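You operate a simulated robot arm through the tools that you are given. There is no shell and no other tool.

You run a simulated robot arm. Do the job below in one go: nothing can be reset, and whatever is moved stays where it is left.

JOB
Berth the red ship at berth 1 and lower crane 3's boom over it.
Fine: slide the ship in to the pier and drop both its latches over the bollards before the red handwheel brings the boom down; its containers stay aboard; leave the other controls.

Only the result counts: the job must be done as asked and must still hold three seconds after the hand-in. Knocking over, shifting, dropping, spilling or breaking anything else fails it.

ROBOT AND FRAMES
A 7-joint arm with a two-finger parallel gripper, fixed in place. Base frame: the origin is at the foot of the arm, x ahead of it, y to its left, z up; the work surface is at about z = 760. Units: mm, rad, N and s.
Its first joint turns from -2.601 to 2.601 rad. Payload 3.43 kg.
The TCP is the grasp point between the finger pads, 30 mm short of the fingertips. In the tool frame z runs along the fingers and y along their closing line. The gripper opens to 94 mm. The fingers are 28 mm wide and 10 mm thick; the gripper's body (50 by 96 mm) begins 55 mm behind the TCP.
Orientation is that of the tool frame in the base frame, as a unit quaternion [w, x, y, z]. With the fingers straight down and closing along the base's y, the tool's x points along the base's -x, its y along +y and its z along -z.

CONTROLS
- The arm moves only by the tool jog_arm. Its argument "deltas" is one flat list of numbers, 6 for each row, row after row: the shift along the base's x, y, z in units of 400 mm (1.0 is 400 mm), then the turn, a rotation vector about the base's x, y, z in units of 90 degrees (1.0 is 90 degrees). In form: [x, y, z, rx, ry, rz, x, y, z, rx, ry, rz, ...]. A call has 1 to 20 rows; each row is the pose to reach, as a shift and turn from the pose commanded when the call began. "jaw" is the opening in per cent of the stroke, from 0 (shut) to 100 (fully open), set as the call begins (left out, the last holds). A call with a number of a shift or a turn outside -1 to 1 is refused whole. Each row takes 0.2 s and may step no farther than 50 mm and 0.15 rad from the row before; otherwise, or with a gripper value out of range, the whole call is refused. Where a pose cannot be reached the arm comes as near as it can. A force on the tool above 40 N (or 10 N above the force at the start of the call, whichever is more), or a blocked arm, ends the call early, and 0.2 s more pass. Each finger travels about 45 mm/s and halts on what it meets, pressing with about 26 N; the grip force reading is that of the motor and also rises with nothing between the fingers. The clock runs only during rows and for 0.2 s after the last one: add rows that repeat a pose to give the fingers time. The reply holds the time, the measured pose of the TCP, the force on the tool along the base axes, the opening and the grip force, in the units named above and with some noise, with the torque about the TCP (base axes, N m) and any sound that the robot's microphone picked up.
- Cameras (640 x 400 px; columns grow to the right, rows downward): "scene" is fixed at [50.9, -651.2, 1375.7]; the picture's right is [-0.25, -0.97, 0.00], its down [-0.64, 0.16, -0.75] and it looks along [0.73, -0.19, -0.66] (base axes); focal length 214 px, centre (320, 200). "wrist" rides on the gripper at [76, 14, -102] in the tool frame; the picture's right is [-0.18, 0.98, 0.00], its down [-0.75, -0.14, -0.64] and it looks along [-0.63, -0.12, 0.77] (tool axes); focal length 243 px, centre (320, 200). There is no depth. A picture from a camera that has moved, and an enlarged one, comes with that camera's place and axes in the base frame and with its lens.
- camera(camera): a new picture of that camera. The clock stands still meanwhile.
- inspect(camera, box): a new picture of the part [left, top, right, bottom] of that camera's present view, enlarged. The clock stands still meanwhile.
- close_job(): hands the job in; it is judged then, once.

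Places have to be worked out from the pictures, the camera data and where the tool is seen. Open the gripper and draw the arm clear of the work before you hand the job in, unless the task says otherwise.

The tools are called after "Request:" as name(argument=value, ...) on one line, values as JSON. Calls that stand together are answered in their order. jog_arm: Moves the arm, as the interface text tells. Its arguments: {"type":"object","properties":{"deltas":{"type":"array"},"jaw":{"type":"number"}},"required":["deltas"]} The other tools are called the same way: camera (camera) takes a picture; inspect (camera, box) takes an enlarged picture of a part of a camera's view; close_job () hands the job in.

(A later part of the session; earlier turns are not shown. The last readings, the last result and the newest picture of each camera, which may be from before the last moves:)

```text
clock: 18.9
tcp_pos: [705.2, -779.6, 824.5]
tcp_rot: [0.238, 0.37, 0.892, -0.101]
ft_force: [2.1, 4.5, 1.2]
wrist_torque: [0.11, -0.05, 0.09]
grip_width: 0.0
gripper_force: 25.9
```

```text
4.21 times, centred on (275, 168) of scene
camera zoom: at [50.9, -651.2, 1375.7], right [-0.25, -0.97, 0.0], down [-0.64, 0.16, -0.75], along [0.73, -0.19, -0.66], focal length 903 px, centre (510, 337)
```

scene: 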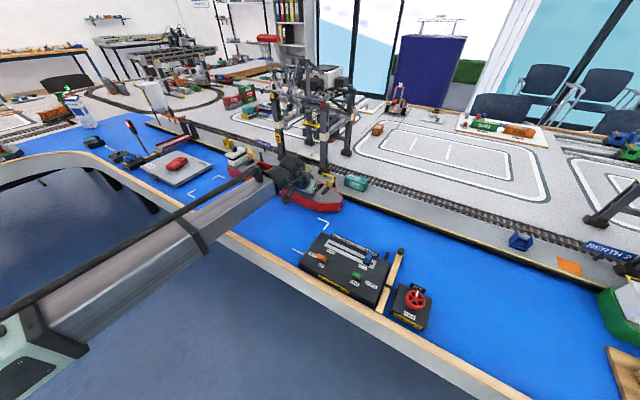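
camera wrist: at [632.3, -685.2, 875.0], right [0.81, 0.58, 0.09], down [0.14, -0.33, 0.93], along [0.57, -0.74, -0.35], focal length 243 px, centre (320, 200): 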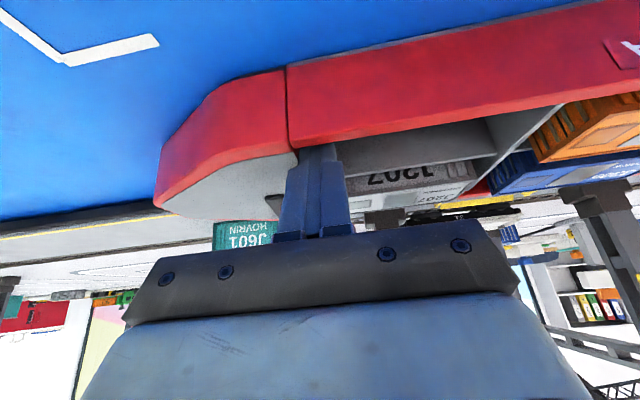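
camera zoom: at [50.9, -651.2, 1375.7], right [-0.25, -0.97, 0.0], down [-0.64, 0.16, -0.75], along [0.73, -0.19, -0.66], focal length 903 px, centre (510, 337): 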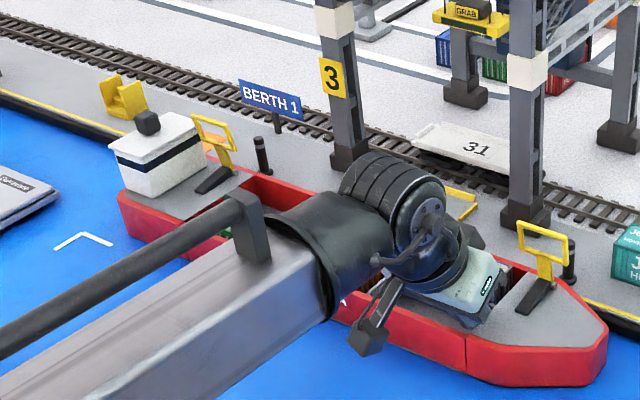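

The stern hinge now computes to s≈−343.6 against bollard −344.4, so both ends line up well. The retreat call was refused for a step that was too big, so I'll redo it with smaller steps.

Request:
jog_arm(deltas=[0.0177, 0.0177, 0, 0, 0, 0, 0.0354, 0.0354, 0, 0, 0, 0, 0.0354, 0.0354, 0.08, 0, 0, 0, 0.0354, 0.0354, 0.18, 0, 0, 0, 0.0354, 0.0354, 0.28, 0, 0, 0, 0.0354, 0.0354, 0.38, 0, 0, 0, 0.0354, 0.0354, 0.46, 0, 0, 0])

Request:
camera(camera="wrist")

Request:
inspect(camera="scene", box=[200, 120, 350, 215])

```text
clock: 20.5
tcp_pos: [721.6, -764.1, 1009.7]
tcp_rot: [0.237, 0.37, 0.892, -0.101]
ft_force: [0.7, -0.3, -0.3]
wrist_torque: [-0.01, -0.01, 0.0]
grip_width: 0.0
gripper_force: 25.3
```

```text
taken
camera wrist: at [647.2, -671.1, 1059.7], right [0.81, 0.58, 0.09], down [0.14, -0.33, 0.93], along [0.57, -0.74, -0.35], focal length 243 px, centre (320, 200)
```

wrist: 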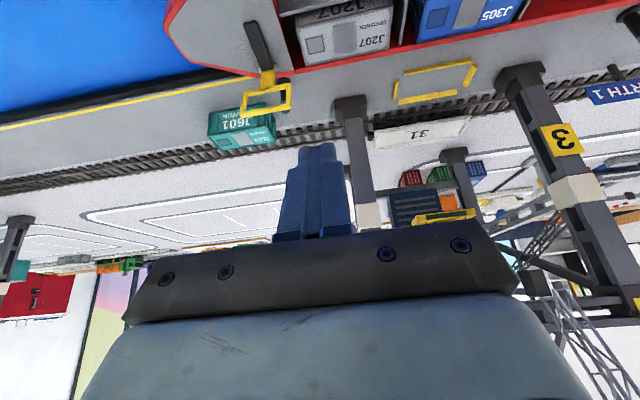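

```text
4.21 times, centred on (275, 168) of scene
camera zoom: at [50.9, -651.2, 1375.7], right [-0.25, -0.97, 0.0], down [-0.64, 0.16, -0.75], along [0.73, -0.19, -0.66], focal length 903 px, centre (510, 337)
```

zoom: 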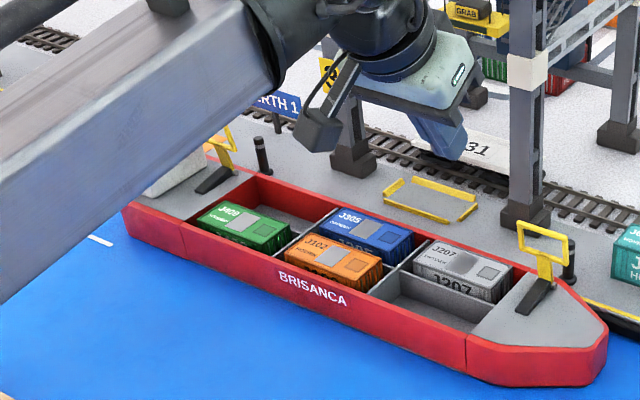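

Both latches line up with their bollards, with the bow loop centre at about n=1128, s=89, z=868. I'll set the jaws about 40 mm apart so the fingers bear on the loop's side bars, tilt to 45°, and come down just behind the bow loop on the ship side.

Request:
jog_arm(deltas=[-0.017, -0.052, 0, -0.04, -0.04, 0, -0.035, -0.104, 0, -0.08, -0.08, 0, -0.052, -0.156, 0, -0.1179, -0.1179, 0, -0.052, -0.156, -0.08, -0.1179, -0.1179, 0, -0.052, -0.156, -0.16, -0.1179, -0.1179, 0, -0.052, -0.156, -0.22, -0.1179, -0.1179, 0], jaw=42)

Request:
camera(camera="wrist")

Request:
inspect(camera="scene", box=[250, 130, 360, 205])

```text
clock: 21.9
tcp_pos: [700.6, -826.3, 921.0]
tcp_rot: [0.352, 0.354, 0.853, -0.149]
ft_force: [0.3, -0.2, 0.5]
wrist_torque: [0.01, 0.04, -0.01]
grip_width: 39.4
gripper_force: 0.1
```

```text
taken
camera wrist: at [620.1, -727.0, 938.5], right [0.79, 0.6, 0.13], down [-0.04, -0.15, 0.99], along [0.61, -0.78, -0.1], focal length 243 px, centre (320, 200)
```

wrist: 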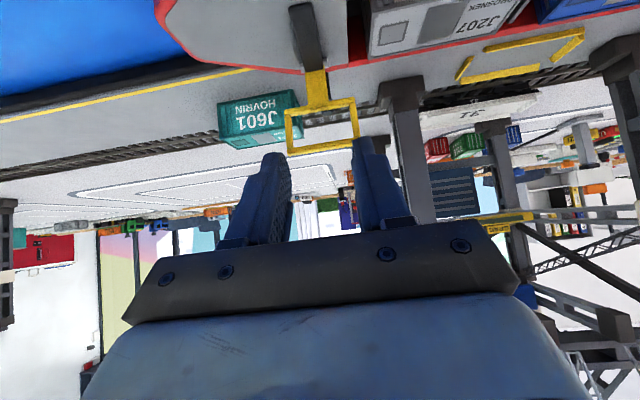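

```text
5.33 times, centred on (305, 168) of scene
camera zoom: at [50.9, -651.2, 1375.7], right [-0.25, -0.97, 0.0], down [-0.64, 0.16, -0.75], along [0.73, -0.19, -0.66], focal length 1144 px, centre (400, 373)
```

zoom: 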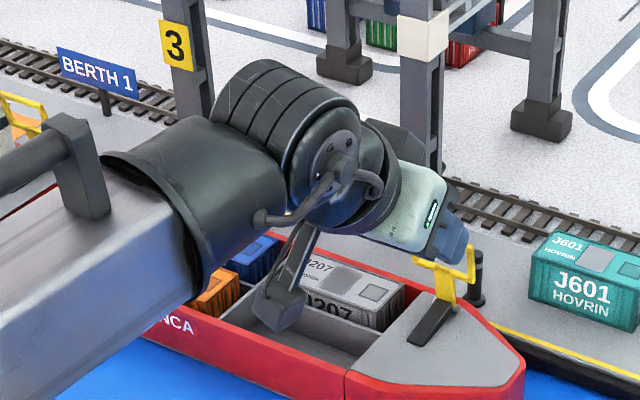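

The fingers are centred behind the bow loop at s≈89. I'll descend to z≈885 and push gently 45 mm toward the pier to tip it past vertical.

Request:
jog_arm(deltas=[0, 0, -0.045, 0, 0, 0, 0, 0, -0.09, 0, 0, 0, 0.0177, -0.0177, -0.09, 0, 0, 0, 0.0354, -0.0354, -0.09, 0, 0, 0, 0.05, -0.05, -0.09, 0, 0, 0, 0.065, -0.065, -0.09, 0, 0, 0, 0.08, -0.08, -0.09, 0, 0, 0])

Request:
camera(camera="wrist")

Request:
inspect(camera="scene", box=[250, 130, 360, 205])

```text
clock: 23.5
tcp_pos: [732.5, -857.7, 884.2]
tcp_rot: [0.352, 0.353, 0.854, -0.148]
ft_force: [0.3, 0.4, 0.1]
wrist_torque: [0.01, 0.01, 0.04]
grip_width: 39.5
gripper_force: 0.0
```

```text
taken
camera wrist: at [652.0, -759.3, 902.5], right [0.79, 0.6, 0.13], down [-0.04, -0.15, 0.99], along [0.61, -0.78, -0.1], focal length 243 px, centre (320, 200)
```

wrist: 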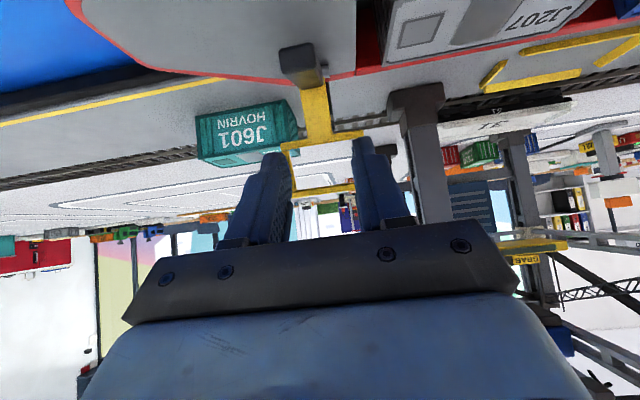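

```text
5.33 times, centred on (305, 168) of scene
camera zoom: at [50.9, -651.2, 1375.7], right [-0.25, -0.97, 0.0], down [-0.64, 0.16, -0.75], along [0.73, -0.19, -0.66], focal length 1144 px, centre (400, 373)
```

zoom: 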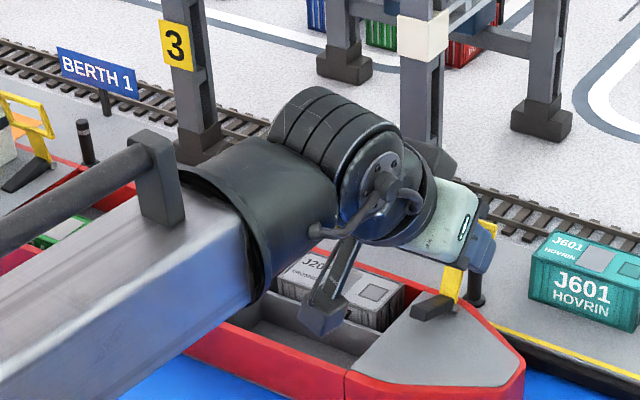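

The loop is tipping with negligible force and the dark counter-arm is lifting off the deck. I'll push 25 mm further so it goes past the balance point.

Request:
jog_arm(deltas=[0.0177, -0.0177, 0, 0, 0, 0, 0.0354, -0.0354, 0, 0, 0, 0, 0.045, -0.045, 0, 0, 0, 0])

Request:
inspect(camera="wrist", box=[160, 20, 480, 220])

Request:
inspect(camera="scene", box=[280, 150, 350, 195])

```text
clock: 24.3
tcp_pos: [749.2, -875.3, 883.6]
tcp_rot: [0.352, 0.354, 0.854, -0.149]
ft_force: [0.4, 0.0, -0.5]
wrist_torque: [-0.03, 0.03, 0.01]
grip_width: 39.6
gripper_force: 0.1
```

```text
2.00 times, centred on (320, 120) of wrist
camera zoom: at [669.3, -776.1, 902.7], right [0.79, 0.6, 0.13], down [-0.04, -0.15, 0.99], along [0.61, -0.78, -0.1], focal length 485 px, centre (320, 360)
```

zoom: 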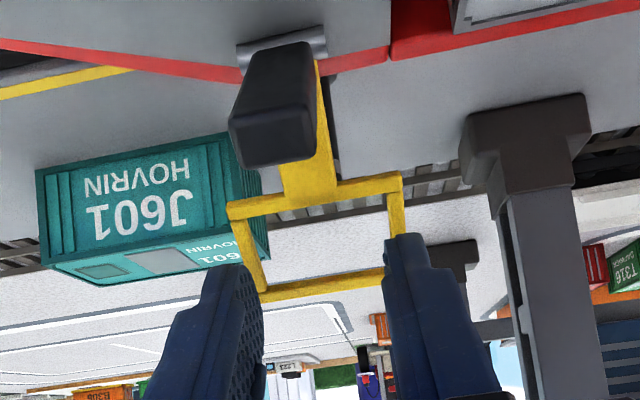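

```text
8.89 times, centred on (315, 172) of scene
camera zoom: at [50.9, -651.2, 1375.7], right [-0.25, -0.97, 0.0], down [-0.64, 0.16, -0.75], along [0.73, -0.19, -0.66], focal length 1906 px, centre (364, 444)
```

zoom: 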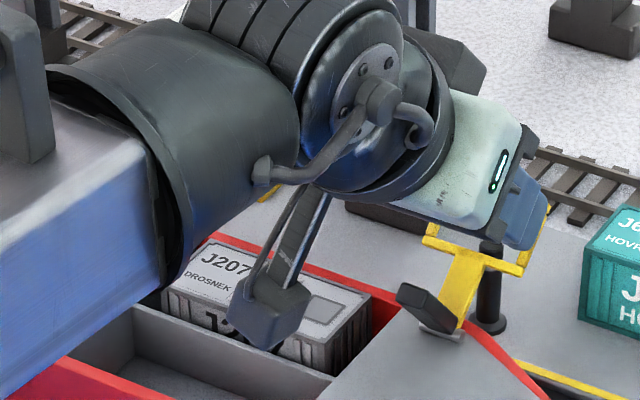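

The latch pivots as one piece, with the dark arm as its counterweight. It's now about 40° past vertical and resting just ahead of the fingertips rather than falling, so I'll follow through forward and down to lay the loop over the bollard.

Request:
jog_arm(deltas=[0.0177, -0.0177, -0.02, 0, 0, 0, 0.0283, -0.0283, -0.045, 0, 0, 0])

Request:
inspect(camera="wrist", box=[160, 20, 480, 220])

Request:
inspect(camera="scene", box=[280, 150, 350, 195])

```text
clock: 24.9
tcp_pos: [761.8, -887.8, 865.4]
tcp_rot: [0.353, 0.354, 0.853, -0.149]
ft_force: [-0.3, -0.5, -0.5]
wrist_torque: [-0.01, -0.04, 0.02]
grip_width: 39.4
gripper_force: 0.1
```

```text
2.00 times, centred on (320, 120) of wrist
camera zoom: at [681.2, -787.9, 884.6], right [0.79, 0.6, 0.13], down [-0.04, -0.15, 0.99], along [0.61, -0.78, -0.1], focal length 485 px, centre (320, 360)
```

zoom: 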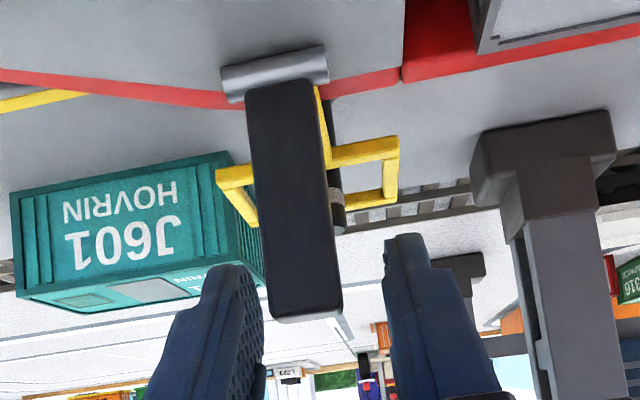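

```text
8.89 times, centred on (315, 172) of scene
camera zoom: at [50.9, -651.2, 1375.7], right [-0.25, -0.97, 0.0], down [-0.64, 0.16, -0.75], along [0.73, -0.19, -0.66], focal length 1906 px, centre (364, 444)
```

zoom: 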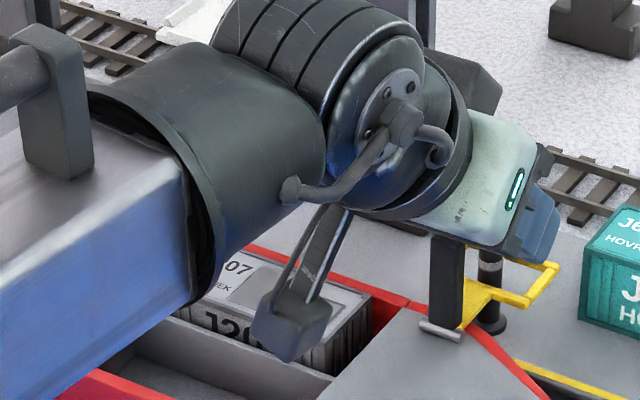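

The latch fell over: its dark arm is now upright between my fingers and the loop surrounds the bollard. I'll withdraw straight back along the tool axis so the fingers pass either side of the arm, then rise.

Request:
jog_arm(deltas=[-0.0265, 0.0265, 0.0375, 0, 0, 0, -0.053, 0.053, 0.075, 0, 0, 0, -0.0795, 0.0795, 0.1125, 0, 0, 0, -0.106, 0.106, 0.15, 0, 0, 0, -0.14, 0.14, 0.2, 0, 0, 0, -0.16, 0.16, 0.29, 0, 0, 0, -0.16, 0.16, 0.38, 0, 0, 0])

Request:
camera(camera="wrist")

Request:
inspect(camera="scene", box=[280, 150, 350, 195])

```text
clock: 26.5
tcp_pos: [696.2, -823.5, 1015.7]
tcp_rot: [0.351, 0.353, 0.854, -0.148]
ft_force: [-0.4, 0.9, 0.3]
wrist_torque: [-0.03, 0.0, -0.01]
grip_width: 39.6
gripper_force: 0.1
```

```text
taken
camera wrist: at [616.7, -724.2, 1034.6], right [0.79, 0.6, 0.13], down [-0.04, -0.15, 0.99], along [0.61, -0.78, -0.1], focal length 243 px, centre (320, 200)
```

wrist: 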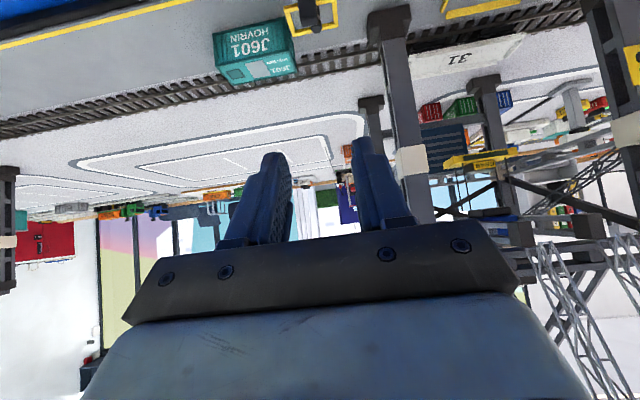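

```text
8.89 times, centred on (315, 172) of scene
camera zoom: at [50.9, -651.2, 1375.7], right [-0.25, -0.97, 0.0], down [-0.64, 0.16, -0.75], along [0.73, -0.19, -0.66], focal length 1906 px, centre (364, 444)
```

zoom: 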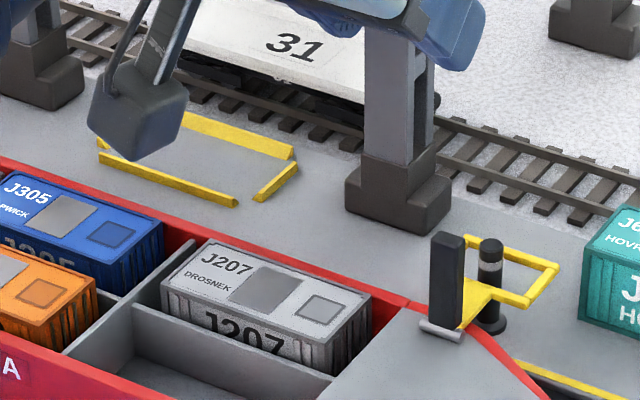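

The bow latch is down with the bollard inside its loop. Next I'll move at height along the ship to hover behind the stern latch (s≈−344), increasing the tilt to about 60° for the longer reach.

Request:
jog_arm(deltas=[0.0768, 0.0767, 0, 0, 0, 0, 0.1536, 0.1533, 0, 0, 0, 0, 0.2304, 0.23, 0, 0, 0, 0, 0.3072, 0.3066, 0, -0.02, -0.02, 0, 0.384, 0.3833, 0, -0.04, -0.04, 0, 0.4608, 0.46, 0, -0.06, -0.06, 0, 0.5376, 0.5366, 0, -0.08, -0.08, 0, 0.6144, 0.6132, 0, -0.1, -0.1, 0, 0.6912, 0.69, 0, -0.1179, -0.1179, 0, 0.768, 0.7665, 0, -0.1179, -0.1179, 0])

Request:
camera(camera="wrist")

Request:
camera(camera="scene")

```text
clock: 28.7
tcp_pos: [1003.2, -516.4, 1016.7]
tcp_rot: [0.461, 0.331, 0.8, -0.193]
ft_force: [0.3, 0.3, -0.2]
wrist_torque: [-0.03, -0.01, 0.0]
grip_width: 39.5
gripper_force: 0.2
```

```text
taken
camera wrist: at [923.2, -416.1, 1001.6], right [0.76, 0.63, 0.16], down [-0.22, 0.03, 0.97], along [0.61, -0.78, 0.16], focal length 243 px, centre (320, 200)
```

wrist: 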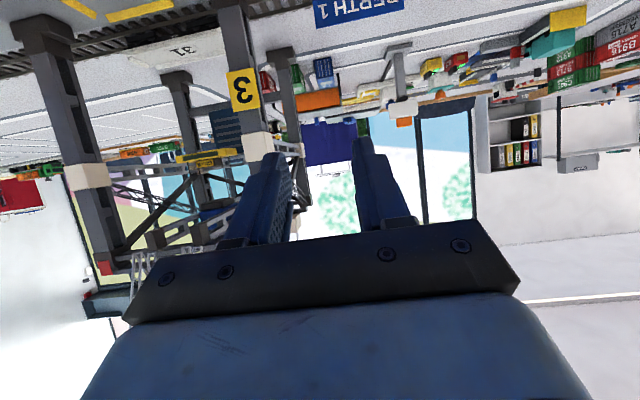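

```text
taken
```

scene: 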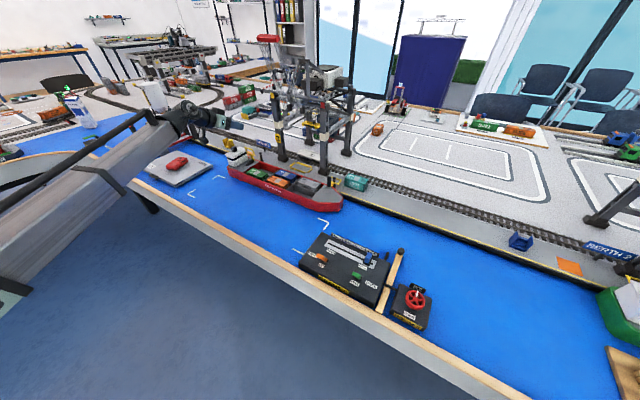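

The pose at n≈1074, s≈−344 with about 60° tilt was reached without strain. I'll descend to z≈925 and verify alignment behind the stern loop.

Request:
jog_arm(deltas=[0, 0, -0.08, 0, 0, 0, 0, 0, -0.16, 0, 0, 0, 0, 0, -0.23, 0, 0, 0])

Request:
camera(camera="wrist")

Request:
inspect(camera="scene", box=[190, 120, 300, 195])

```text
clock: 29.5
tcp_pos: [1004.3, -514.9, 926.4]
tcp_rot: [0.461, 0.332, 0.8, -0.194]
ft_force: [1.0, -0.7, -0.7]
wrist_torque: [0.01, -0.01, 0.01]
grip_width: 39.5
gripper_force: 0.0
```

```text
taken
camera wrist: at [922.7, -414.7, 911.7], right [0.76, 0.63, 0.16], down [-0.22, 0.03, 0.97], along [0.61, -0.78, 0.16], focal length 243 px, centre (320, 200)
```

wrist: 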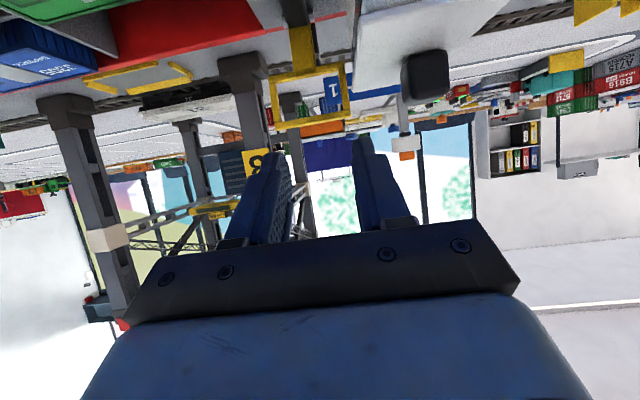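

```text
5.33 times, centred on (245, 158) of scene
camera zoom: at [50.9, -651.2, 1375.7], right [-0.25, -0.97, 0.0], down [-0.64, 0.16, -0.75], along [0.73, -0.19, -0.66], focal length 1144 px, centre (720, 427)
```

zoom: 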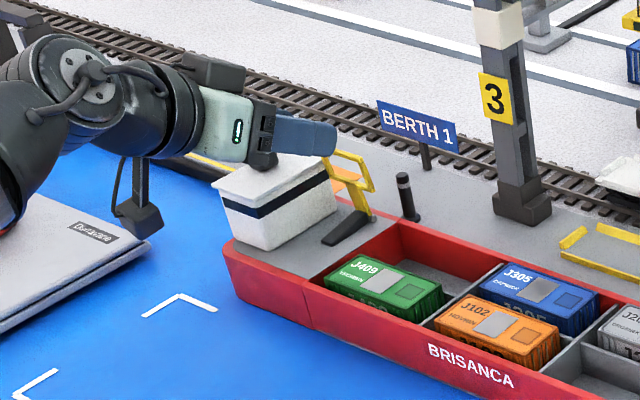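

The wrist ray puts the stern loop centre at s≈−342, z≈867. I'll shift 3.5 mm toward the bow, go down to z≈885, keep clear of the deckhouse, and push the loop gently.

Request:
jog_arm(deltas=[-0.006, -0.006, -0.05, 0, 0, 0, -0.006, -0.006, -0.1, 0, 0, 0, 0.012, -0.024, -0.1, 0, 0, 0, 0.03, -0.042, -0.1, 0, 0, 0, 0.048, -0.06, -0.1, 0, 0, 0, 0.066, -0.078, -0.1, 0, 0, 0, 0.084, -0.096, -0.1, 0, 0, 0])

Request:
camera(camera="wrist")

Request:
inspect(camera="scene", box=[190, 120, 300, 195])

```text
clock: 31.1
tcp_pos: [1038.1, -554.9, 886.6]
tcp_rot: [0.461, 0.331, 0.801, -0.192]
ft_force: [-0.1, 0.3, 0.9]
wrist_torque: [-0.01, -0.02, -0.02]
grip_width: 39.5
gripper_force: 0.1
```

```text
taken
camera wrist: at [958.1, -455.2, 871.1], right [0.76, 0.63, 0.16], down [-0.22, 0.03, 0.97], along [0.61, -0.78, 0.16], focal length 243 px, centre (320, 200)
```

wrist: 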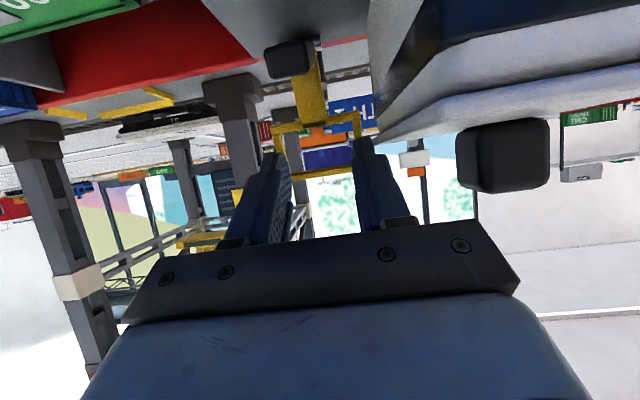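

```text
5.33 times, centred on (245, 158) of scene
camera zoom: at [50.9, -651.2, 1375.7], right [-0.25, -0.97, 0.0], down [-0.64, 0.16, -0.75], along [0.73, -0.19, -0.66], focal length 1144 px, centre (720, 427)
```

zoom: 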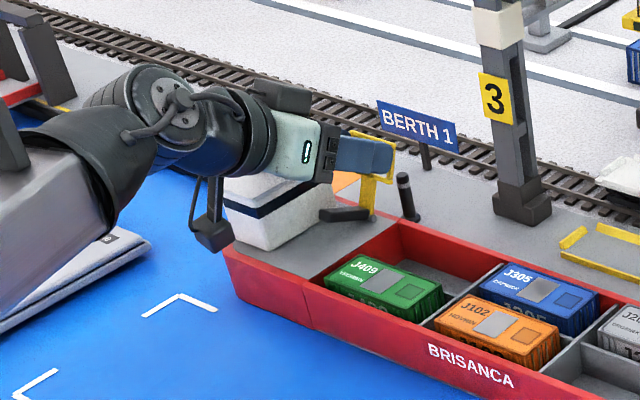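

The stern latch is lifting too, and the camera and gripper are clear of the deckhouse. I'll push about 20 mm more and pause to let it fall.

Request:
jog_arm(deltas=[0.0177, -0.0177, 0, 0, 0, 0, 0.0354, -0.0354, 0, 0, 0, 0, 0.0354, -0.0354, 0, 0, 0, 0, 0.0354, -0.0354, 0, 0, 0, 0])

Request:
camera(camera="wrist")

Request:
inspect(camera="scene", box=[190, 120, 300, 195])

```text
clock: 32.1
tcp_pos: [1051.7, -569.5, 884.9]
tcp_rot: [0.461, 0.332, 0.8, -0.194]
ft_force: [-0.6, 0.3, 0.2]
wrist_torque: [0.03, 0.03, 0.02]
grip_width: 39.4
gripper_force: 0.1
```

```text
taken
camera wrist: at [971.7, -469.3, 870.5], right [0.76, 0.63, 0.16], down [-0.22, 0.03, 0.97], along [0.61, -0.78, 0.16], focal length 243 px, centre (320, 200)
```

wrist: 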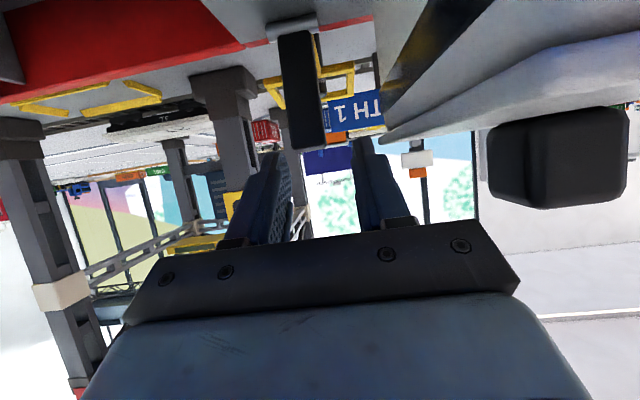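

```text
5.33 times, centred on (245, 158) of scene
camera zoom: at [50.9, -651.2, 1375.7], right [-0.25, -0.97, 0.0], down [-0.64, 0.16, -0.75], along [0.73, -0.19, -0.66], focal length 1144 px, centre (720, 427)
```

zoom: 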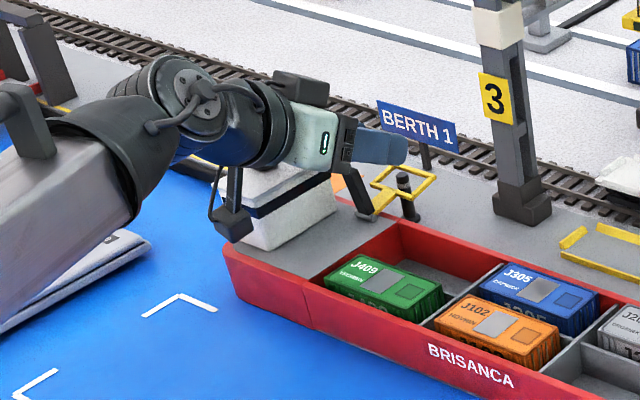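

The stern loop has come down around the bollard's top, but its counter-arm still looks slightly inclined. I'll wait a moment in place and look closer.

Request:
jog_arm(deltas=[0, 0, 0, 0, 0, 0, 0, 0, 0, 0, 0, 0, 0, 0, 0, 0, 0, 0])

Request:
inspect(camera="scene", box=[230, 135, 290, 175])

Request:
inspect(camera="wrist", box=[200, 0, 440, 150])

```text
clock: 32.9
tcp_pos: [1053.0, -569.1, 885.5]
tcp_rot: [0.46, 0.333, 0.8, -0.194]
ft_force: [0.1, 0.2, 0.1]
wrist_torque: [0.0, 0.01, 0.0]
grip_width: 39.7
gripper_force: 0.0
```

```text
10.00 times, centred on (260, 155) of scene
camera zoom: at [50.9, -651.2, 1375.7], right [-0.25, -0.97, 0.0], down [-0.64, 0.16, -0.75], along [0.73, -0.19, -0.66], focal length 2145 px, centre (920, 650)
```

zoom: 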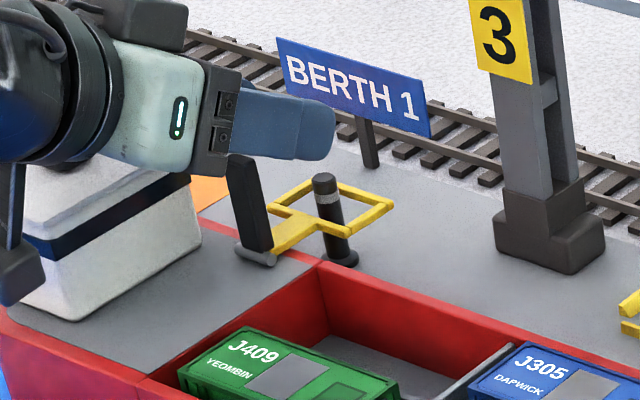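

```text
2.67 times, centred on (320, 75) of wrist
camera zoom: at [971.7, -469.2, 870.5], right [0.76, 0.63, 0.16], down [-0.22, 0.03, 0.97], along [0.61, -0.78, 0.16], focal length 647 px, centre (320, 533)
```

zoom: 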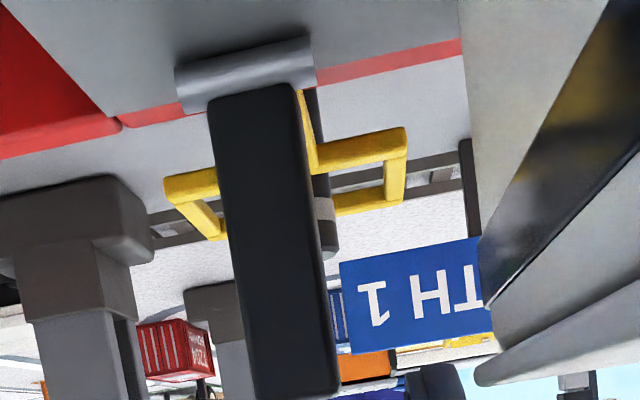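

The loop lies around bollard A and its arm is now vertical, parallel to the bollard. I'll back straight out along −n with the fingers passing either side of the arm, then rise.

Request:
jog_arm(deltas=[-0.0265, 0.0265, 0.01, 0, 0, 0, -0.053, 0.053, 0.02, 0, 0, 0, -0.088, 0.088, 0.03, 0, 0, 0, -0.124, 0.124, 0.05, 0, 0, 0, -0.14, 0.14, 0.12, 0, 0, 0, -0.14, 0.14, 0.22, 0, 0, 0, -0.14, 0.14, 0.32, 0, 0, 0])

Request:
inspect(camera="scene", box=[220, 130, 350, 210])

Request:
inspect(camera="scene", box=[230, 135, 290, 175])

```text
clock: 34.5
tcp_pos: [996.8, -513.0, 1014.8]
tcp_rot: [0.461, 0.331, 0.8, -0.193]
ft_force: [0.5, 0.1, -0.2]
wrist_torque: [-0.06, -0.02, 0.02]
grip_width: 39.4
gripper_force: 0.0
```

```text
4.92 times, centred on (285, 170) of scene
camera zoom: at [50.9, -651.2, 1375.7], right [-0.25, -0.97, 0.0], down [-0.64, 0.16, -0.75], along [0.73, -0.19, -0.66], focal length 1056 px, centre (492, 348)
```

zoom: 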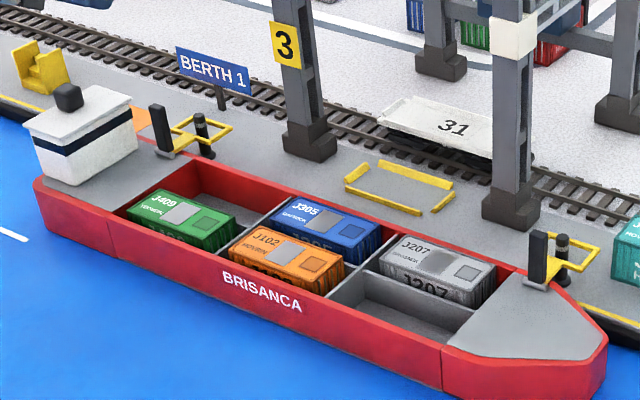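

```text
10.00 times, centred on (260, 155) of scene
camera zoom: at [50.9, -651.2, 1375.7], right [-0.25, -0.97, 0.0], down [-0.64, 0.16, -0.75], along [0.73, -0.19, -0.66], focal length 2145 px, centre (920, 650)
```

zoom: 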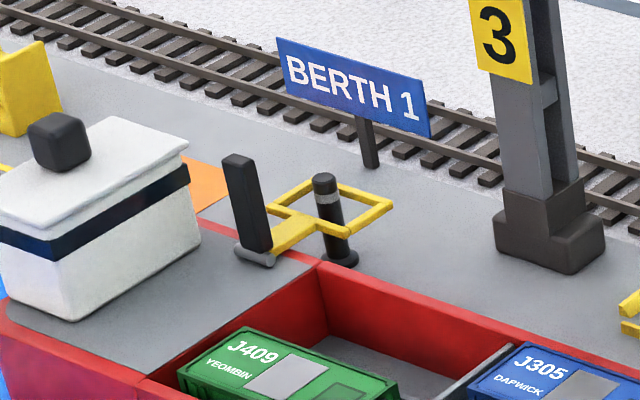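

Both latches are down over their bollards, all four containers are aboard and the ship is alongside. Next I'll bring the tool back to vertical while travelling toward the handwheel, which I put near (219,-934).

Request:
jog_arm(deltas=[-0.107, -0.058, 0, 0.052, 0.052, 0, -0.214, -0.117, 0, 0.105, 0.105, 0, -0.32, -0.175, 0, 0.157, 0.157, 0, -0.427, -0.233, 0, 0.21, 0.21, 0, -0.534, -0.29, 0, 0.262, 0.262, 0, -0.64, -0.35, 0, 0.314, 0.314, 0, -0.747, -0.408, 0, 0.367, 0.367, 0, -0.854, -0.466, 0, 0.419, 0.419, 0, -0.96, -0.525, 0, 0.4714, 0.4714, 0], jaw=42)

Request:
camera(camera="scene")

```text
clock: 36.5
tcp_pos: [611.8, -724.5, 1013.2]
tcp_rot: [-0.003, 0.381, 0.925, -0.001]
ft_force: [0.3, -0.2, -0.1]
wrist_torque: [0.0, 0.01, 0.0]
grip_width: 39.5
gripper_force: 0.2
```

```text
taken
```

scene: 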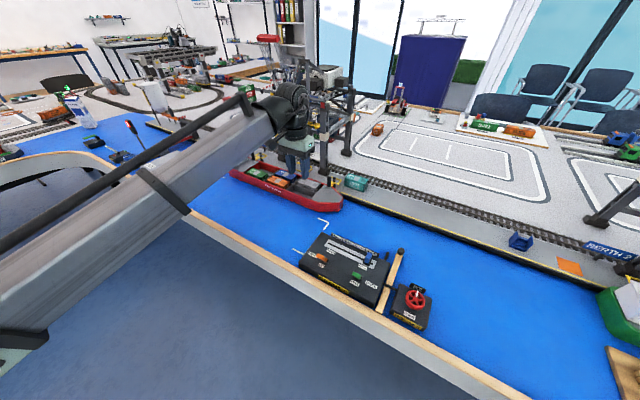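

The tool is vertical again. I'll travel on, past the control board at height, to look at the handwheel from its table-edge side.

Request:
jog_arm(deltas=[-0.108, -0.0256, 0, 0, 0, 0, -0.216, -0.051, 0, 0, 0, 0, -0.324, -0.077, 0, 0, 0, 0, -0.432, -0.102, 0, 0, 0, 0, -0.54, -0.128, 0, 0, 0, 0, -0.648, -0.153, 0, 0, 0, 0, -0.756, -0.179, 0, 0, 0, 0, -0.864, -0.204, 0, 0, 0, 0, -0.9725, -0.23, 0, 0, 0, 0])

Request:
camera(camera="wrist")

Request:
inspect(camera="scene", box=[370, 260, 450, 340])

```text
clock: 38.5
tcp_pos: [223.3, -813.9, 1013.5]
tcp_rot: [-0.002, 0.381, 0.925, -0.001]
ft_force: [0.1, -0.2, 0.2]
wrist_torque: [-0.02, 0.05, -0.02]
grip_width: 39.6
gripper_force: 0.1
```

```text
taken
camera wrist: at [178.5, -749.8, 1116.6], right [0.82, 0.57, 0.0], down [0.44, -0.63, 0.64], along [0.36, -0.53, -0.77], focal length 243 px, centre (320, 200)
```

wrist: 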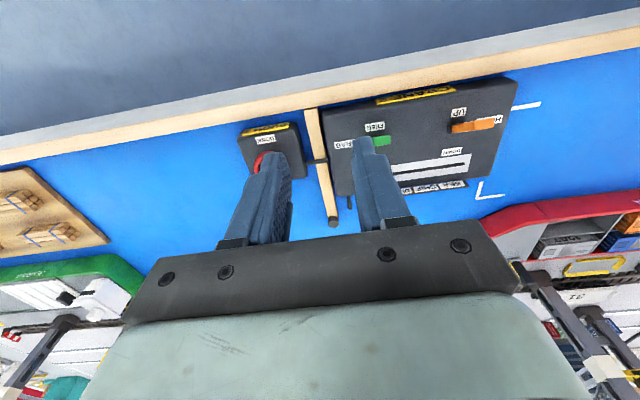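

```text
5.00 times, centred on (410, 300) of scene
camera zoom: at [50.9, -651.2, 1375.7], right [-0.25, -0.97, 0.0], down [-0.64, 0.16, -0.75], along [0.73, -0.19, -0.66], focal length 1072 px, centre (-130, -300)
```

zoom: 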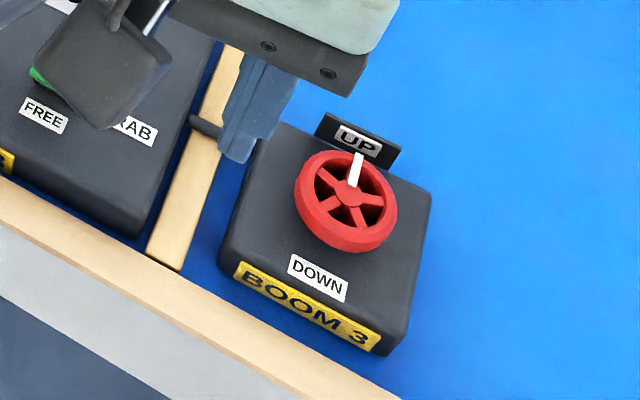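

The left finger hides the wheel, so I'll shift about 50 mm aside, close the jaws and go a bit lower for a clean view.

Request:
jog_arm(deltas=[0.05, 0.05, -0.05, 0, 0, 0, 0.1, 0.1, -0.1, 0, 0, 0, 0.1, 0.1, -0.1, 0, 0, 0], jaw=0)

Request:
inspect(camera="wrist", box=[120, 50, 360, 200])

```text
clock: 39.3
tcp_pos: [263.5, -773.4, 974.0]
tcp_rot: [-0.002, 0.382, 0.924, -0.002]
ft_force: [0.7, 0.3, -0.4]
wrist_torque: [0.0, -0.03, 0.0]
grip_width: 0.0
gripper_force: 26.3
```

```text
2.67 times, centred on (240, 125) of wrist
camera zoom: at [218.6, -710.3, 1076.7], right [0.82, 0.57, 0.0], down [0.44, -0.63, 0.64], along [0.36, -0.53, -0.77], focal length 647 px, centre (533, 400)
```

zoom: 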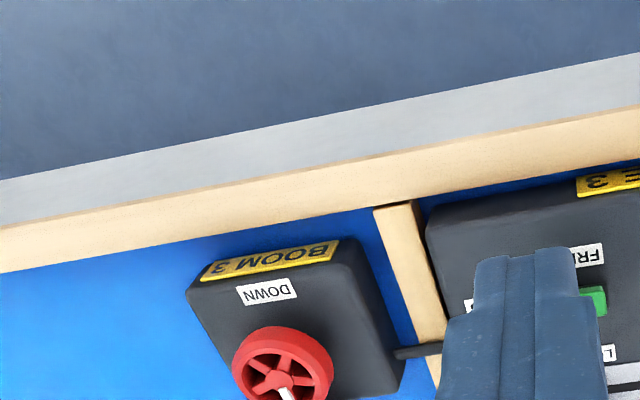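

Request:
inspect(camera="wrist", box=[160, 120, 320, 230])

```text
3.64 times, centred on (240, 175) of wrist
camera zoom: at [218.6, -710.3, 1076.7], right [0.82, 0.57, 0.0], down [0.44, -0.63, 0.64], along [0.36, -0.53, -0.77], focal length 882 px, centre (611, 291)
```

zoom: 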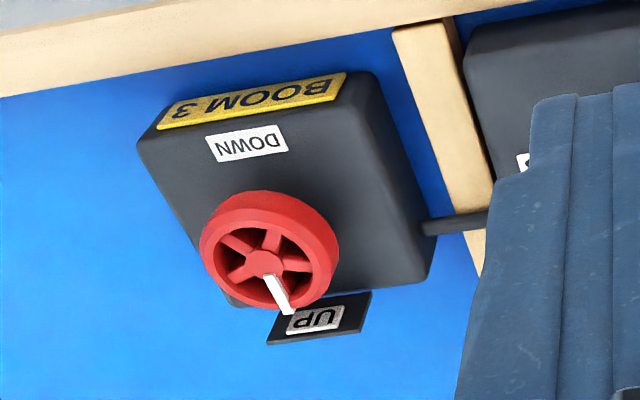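

The handwheel hub triangulates to (226,-948,822), radius 975, with a diameter of about 50 mm. The box top is at z≈793, the UP plate about 46 mm beyond the hub, and the wood pole near s≈446–460. I'll hover above it with the jaws at about 70 mm.

Request:
jog_arm(deltas=[-0.019, -0.088, 0, 0, 0, 0, -0.038, -0.176, 0, 0, 0, 0, -0.057, -0.264, 0, 0, 0, 0, -0.076, -0.352, 0, 0, 0, 0, -0.094, -0.438, 0, 0, 0, 0, -0.094, -0.438, -0.08, 0, 0, 0, -0.094, -0.438, -0.16, 0, 0, 0], jaw=74)

Request:
camera(camera="wrist")

Request:
inspect(camera="scene", box=[370, 250, 450, 340])

```text
clock: 40.9
tcp_pos: [224.8, -949.9, 911.5]
tcp_rot: [-0.001, 0.382, 0.924, -0.002]
ft_force: [-1.1, -0.3, 0.1]
wrist_torque: [0.0, -0.02, 0.02]
grip_width: 69.5
gripper_force: 0.0
```

```text
taken
camera wrist: at [180.2, -886.0, 1012.8], right [0.82, 0.57, 0.0], down [0.44, -0.63, 0.64], along [0.36, -0.53, -0.77], focal length 243 px, centre (320, 200)
```

wrist: 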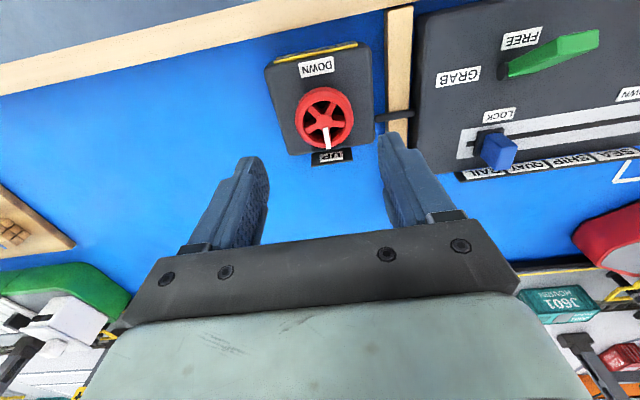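

```text
4.44 times, centred on (410, 295) of scene
camera zoom: at [50.9, -651.2, 1375.7], right [-0.25, -0.97, 0.0], down [-0.64, 0.16, -0.75], along [0.73, -0.19, -0.66], focal length 953 px, centre (-80, -222)
```

zoom: 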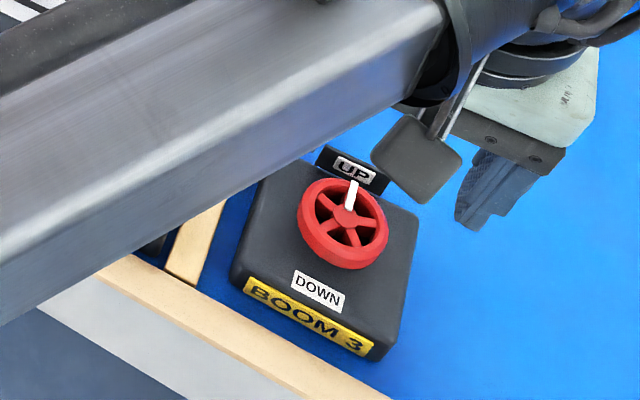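

From above, the hub reads about (225.5,-947.5), nearly centred between the fingers. I'll descend to z≈834 so the fingertips straddle the rim.

Request:
jog_arm(deltas=[0.0015, 0.005, -0.07, 0, 0, 0, 0.0015, 0.005, -0.14, 0, 0, 0, 0.0015, 0.005, -0.195, 0, 0, 0])

Request:
camera(camera="wrist")

Request:
inspect(camera="scene", box=[370, 250, 450, 340])

```text
clock: 41.7
tcp_pos: [226.5, -947.0, 833.9]
tcp_rot: [-0.001, 0.381, 0.924, -0.001]
ft_force: [0.5, -0.9, 0.1]
wrist_torque: [0.0, -0.01, 0.01]
grip_width: 69.5
gripper_force: 0.1
```

```text
taken
camera wrist: at [181.7, -883.7, 936.8], right [0.82, 0.57, 0.0], down [0.44, -0.63, 0.64], along [0.36, -0.53, -0.77], focal length 243 px, centre (320, 200)
```

wrist: 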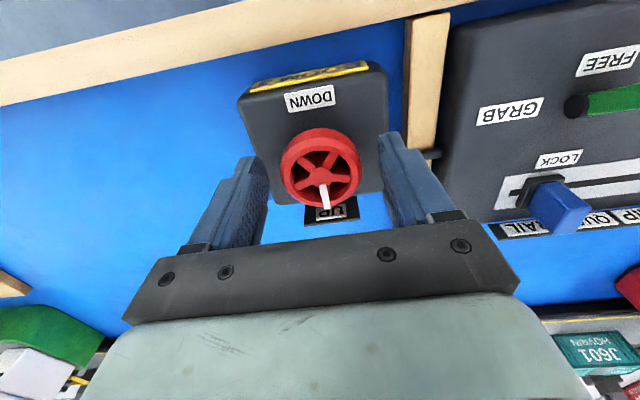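

```text
4.44 times, centred on (410, 295) of scene
camera zoom: at [50.9, -651.2, 1375.7], right [-0.25, -0.97, 0.0], down [-0.64, 0.16, -0.75], along [0.73, -0.19, -0.66], focal length 953 px, centre (-80, -222)
```

zoom: 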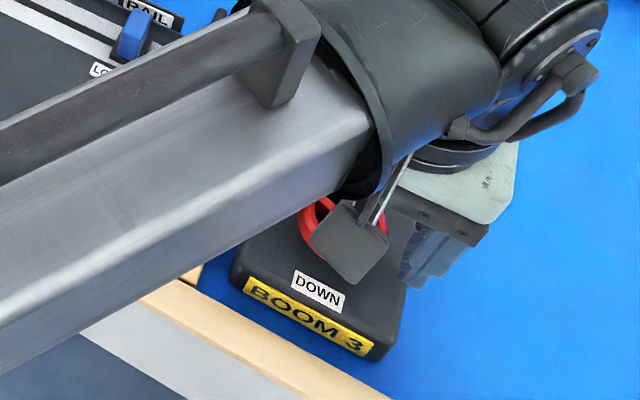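

The wheel sits between the fingers, with the hub near (225,-945.5). I'll align by about 1.5 mm and close on the rim.

Request:
jog_arm(deltas=[-0.003, 0.003, 0, 0, 0, 0, -0.003, 0.003, 0, 0, 0, 0, -0.003, 0.003, 0, 0, 0, 0, -0.003, 0.003, 0, 0, 0, 0], jaw=35)

Request:
camera(camera="wrist")

```text
clock: 42.7
tcp_pos: [225.3, -946.3, 833.6]
tcp_rot: [-0.001, 0.382, 0.924, -0.001]
ft_force: [4.4, 2.2, 0.1]
wrist_torque: [0.06, -0.27, 0.02]
grip_width: 47.4
gripper_force: 45.1
```

```text
taken
camera wrist: at [180.9, -882.6, 935.6], right [0.82, 0.57, 0.0], down [0.44, -0.63, 0.64], along [0.36, -0.53, -0.77], focal length 243 px, centre (320, 200)
```

wrist: 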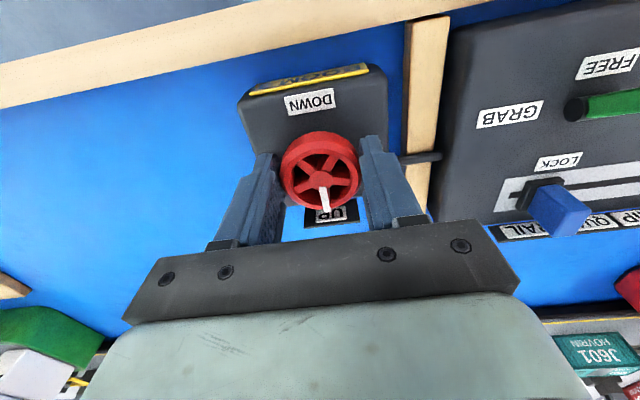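

The rim is gripped at 47.4 mm. I'll test a small clockwise turn (−12°) and read the resistance.

Request:
jog_arm(deltas=[0.001, 0.001, 0, 0, 0, -0.067, 0.001, 0.001, 0, 0, 0, -0.133])

Request:
camera(camera="wrist")

Request:
camera(camera="scene")

```text
clock: 43.3
tcp_pos: [226.2, -946.8, 832.8]
tcp_rot: [-0.002, 0.477, 0.879, -0.001]
ft_force: [2.8, 4.8, 3.0]
wrist_torque: [0.44, -0.23, 0.91]
grip_width: 47.0
gripper_force: 45.0
```

```text
taken
camera wrist: at [195.6, -874.5, 935.4], right [0.92, 0.38, 0.0], down [0.3, -0.71, 0.64], along [0.24, -0.59, -0.77], focal length 243 px, centre (320, 200)
```

wrist: 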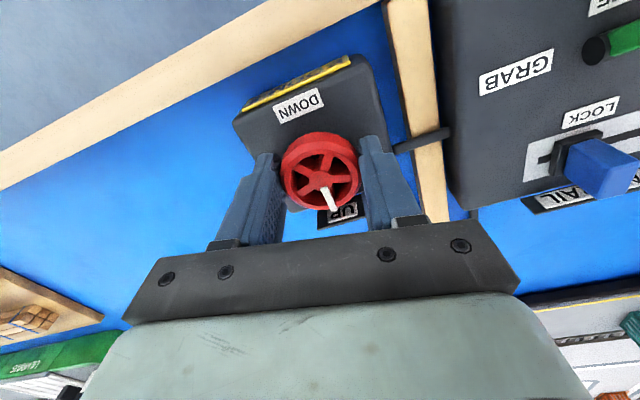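

```text
taken
```

scene: 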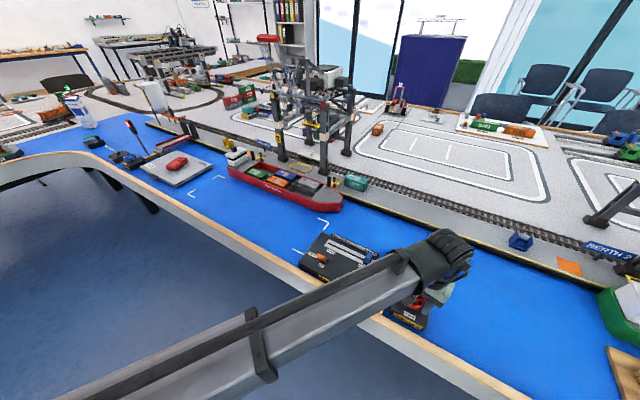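

The pointer stayed put and the fingers slipped with +0.9 N·m of reaction, so clockwise is against the stop. I'll turn back and test counter-clockwise.

Request:
jog_arm(deltas=[0, 0, 0, 0, 0, 0.067, 0, 0, 0, 0, 0, 0.133, 0, 0, 0, 0, 0, 0.2, 0, 0, 0, 0, 0, 0.267])

Request:
camera(camera="wrist")

Request:
inspect(camera="scene", box=[230, 40, 390, 200])

```text
clock: 44.3
tcp_pos: [225.2, -947.6, 834.0]
tcp_rot: [-0.002, 0.282, 0.959, -0.002]
ft_force: [-3.7, 5.0, 17.2]
wrist_torque: [1.32, -0.22, 0.0]
grip_width: 46.8
gripper_force: 45.1
```

```text
taken
camera wrist: at [168.1, -893.4, 935.3], right [0.69, 0.73, -0.01], down [0.56, -0.52, 0.64], along [0.46, -0.44, -0.77], focal length 243 px, centre (320, 200)
```

wrist: 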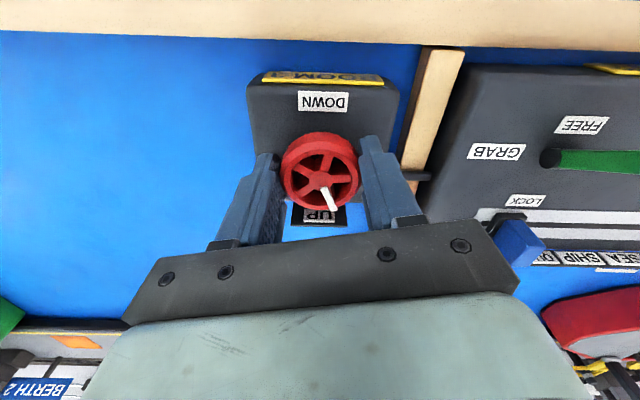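

```text
2.50 times, centred on (310, 120) of scene
camera zoom: at [50.9, -651.2, 1375.7], right [-0.25, -0.97, 0.0], down [-0.64, 0.16, -0.75], along [0.73, -0.19, -0.66], focal length 536 px, centre (345, 400)
```

zoom: 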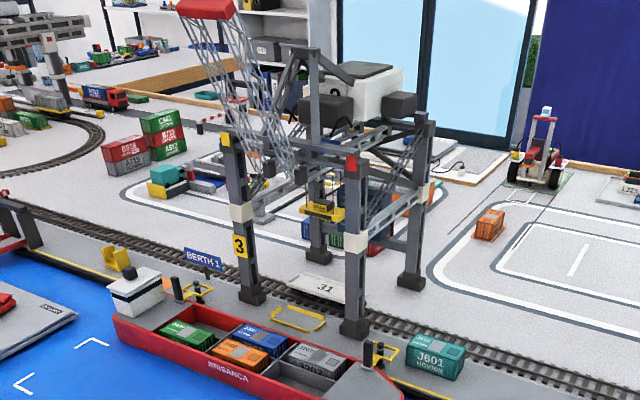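

The wheel follows counter-clockwise, now about 24° off UP. I'll keep turning that way to yaw ≈0 and watch the forces.

Request:
jog_arm(deltas=[0, 0, 0, 0, 0, 0.06, 0, 0, 0, 0, 0, 0.12, 0, 0, 0, 0, 0, 0.18, 0, 0, 0, 0, 0, 0.24, 0, 0, 0, 0, 0, 0.3, 0, 0, 0, 0, 0, 0.36])

Request:
camera(camera="wrist")

Request:
inspect(camera="scene", box=[230, 40, 390, 200])

```text
clock: 45.8
tcp_pos: [224.7, -949.0, 832.8]
tcp_rot: [-0.001, 0.004, 1.0, -0.005]
ft_force: [-3.5, -0.2, 2.8]
wrist_torque: [0.65, -0.74, 0.01]
grip_width: 47.2
gripper_force: 44.8
stopped in row 6: the force on the tool passed its limit at 41 N (the readings are from after the stop); the commanded pose is now the measured one
```

```text
taken
camera wrist: at [147.7, -932.8, 935.2], right [0.19, 0.98, -0.01], down [0.75, -0.14, 0.64], along [0.63, -0.13, -0.77], focal length 243 px, centre (320, 200)
```

wrist: 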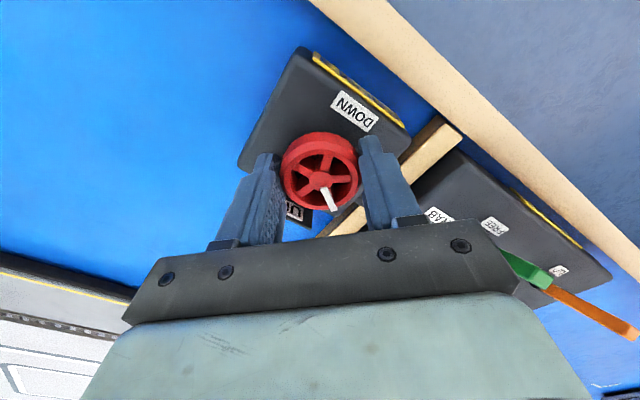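

```text
2.50 times, centred on (310, 120) of scene
camera zoom: at [50.9, -651.2, 1375.7], right [-0.25, -0.97, 0.0], down [-0.64, 0.16, -0.75], along [0.73, -0.19, -0.66], focal length 536 px, centre (345, 400)
```

zoom: 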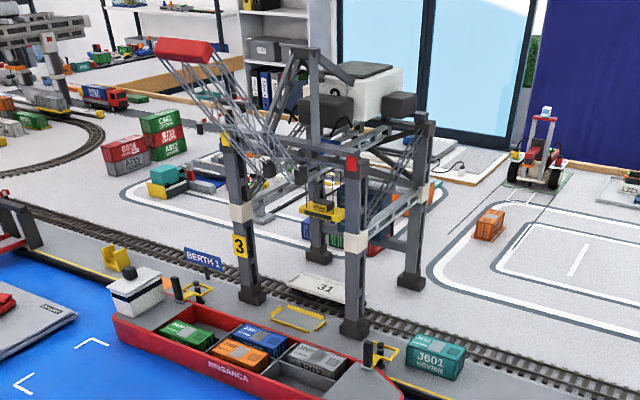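

The boom is coming down and the wheel has turned roughly 57° from UP. I'll release with a small opening to stay clear of the UP plate, lift, swing back to yaw −90 and regrasp, using a refined hub centre of about (228,-949).

Request:
jog_arm(deltas=[0, 0, 0, 0, 0, 0, 0, 0, 0, 0, 0, 0, 0, 0, 0.05, 0, 0, 0, 0, 0, 0.11, 0, 0, 0], jaw=62)

Request:
camera(camera="wrist")

Request:
inspect(camera="scene", box=[230, 40, 390, 200])

```text
clock: 46.8
tcp_pos: [225.2, -948.4, 877.6]
tcp_rot: [-0.002, 0.004, 1.0, -0.005]
ft_force: [0.1, 0.8, 0.1]
wrist_torque: [-0.02, -0.02, 0.03]
grip_width: 58.6
gripper_force: 0.2
```

```text
taken
camera wrist: at [148.4, -931.6, 979.3], right [0.19, 0.98, -0.01], down [0.75, -0.14, 0.64], along [0.63, -0.13, -0.77], focal length 243 px, centre (320, 200)
```

wrist: 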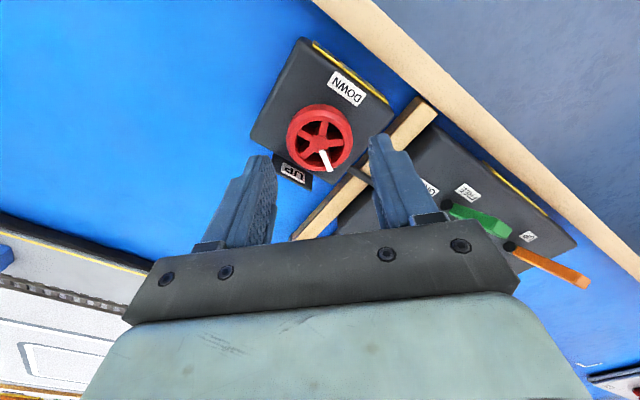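

```text
2.50 times, centred on (310, 120) of scene
camera zoom: at [50.9, -651.2, 1375.7], right [-0.25, -0.97, 0.0], down [-0.64, 0.16, -0.75], along [0.73, -0.19, -0.66], focal length 536 px, centre (345, 400)
```

zoom: 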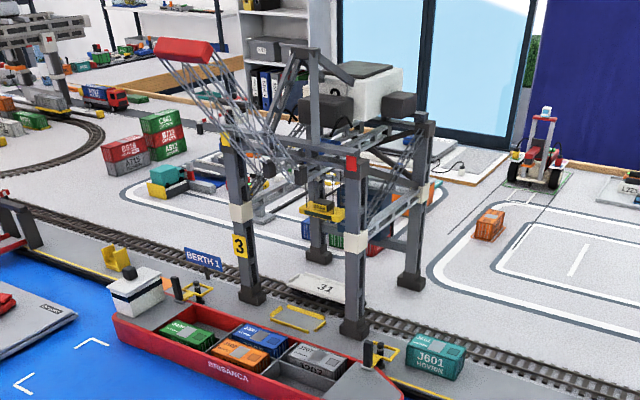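

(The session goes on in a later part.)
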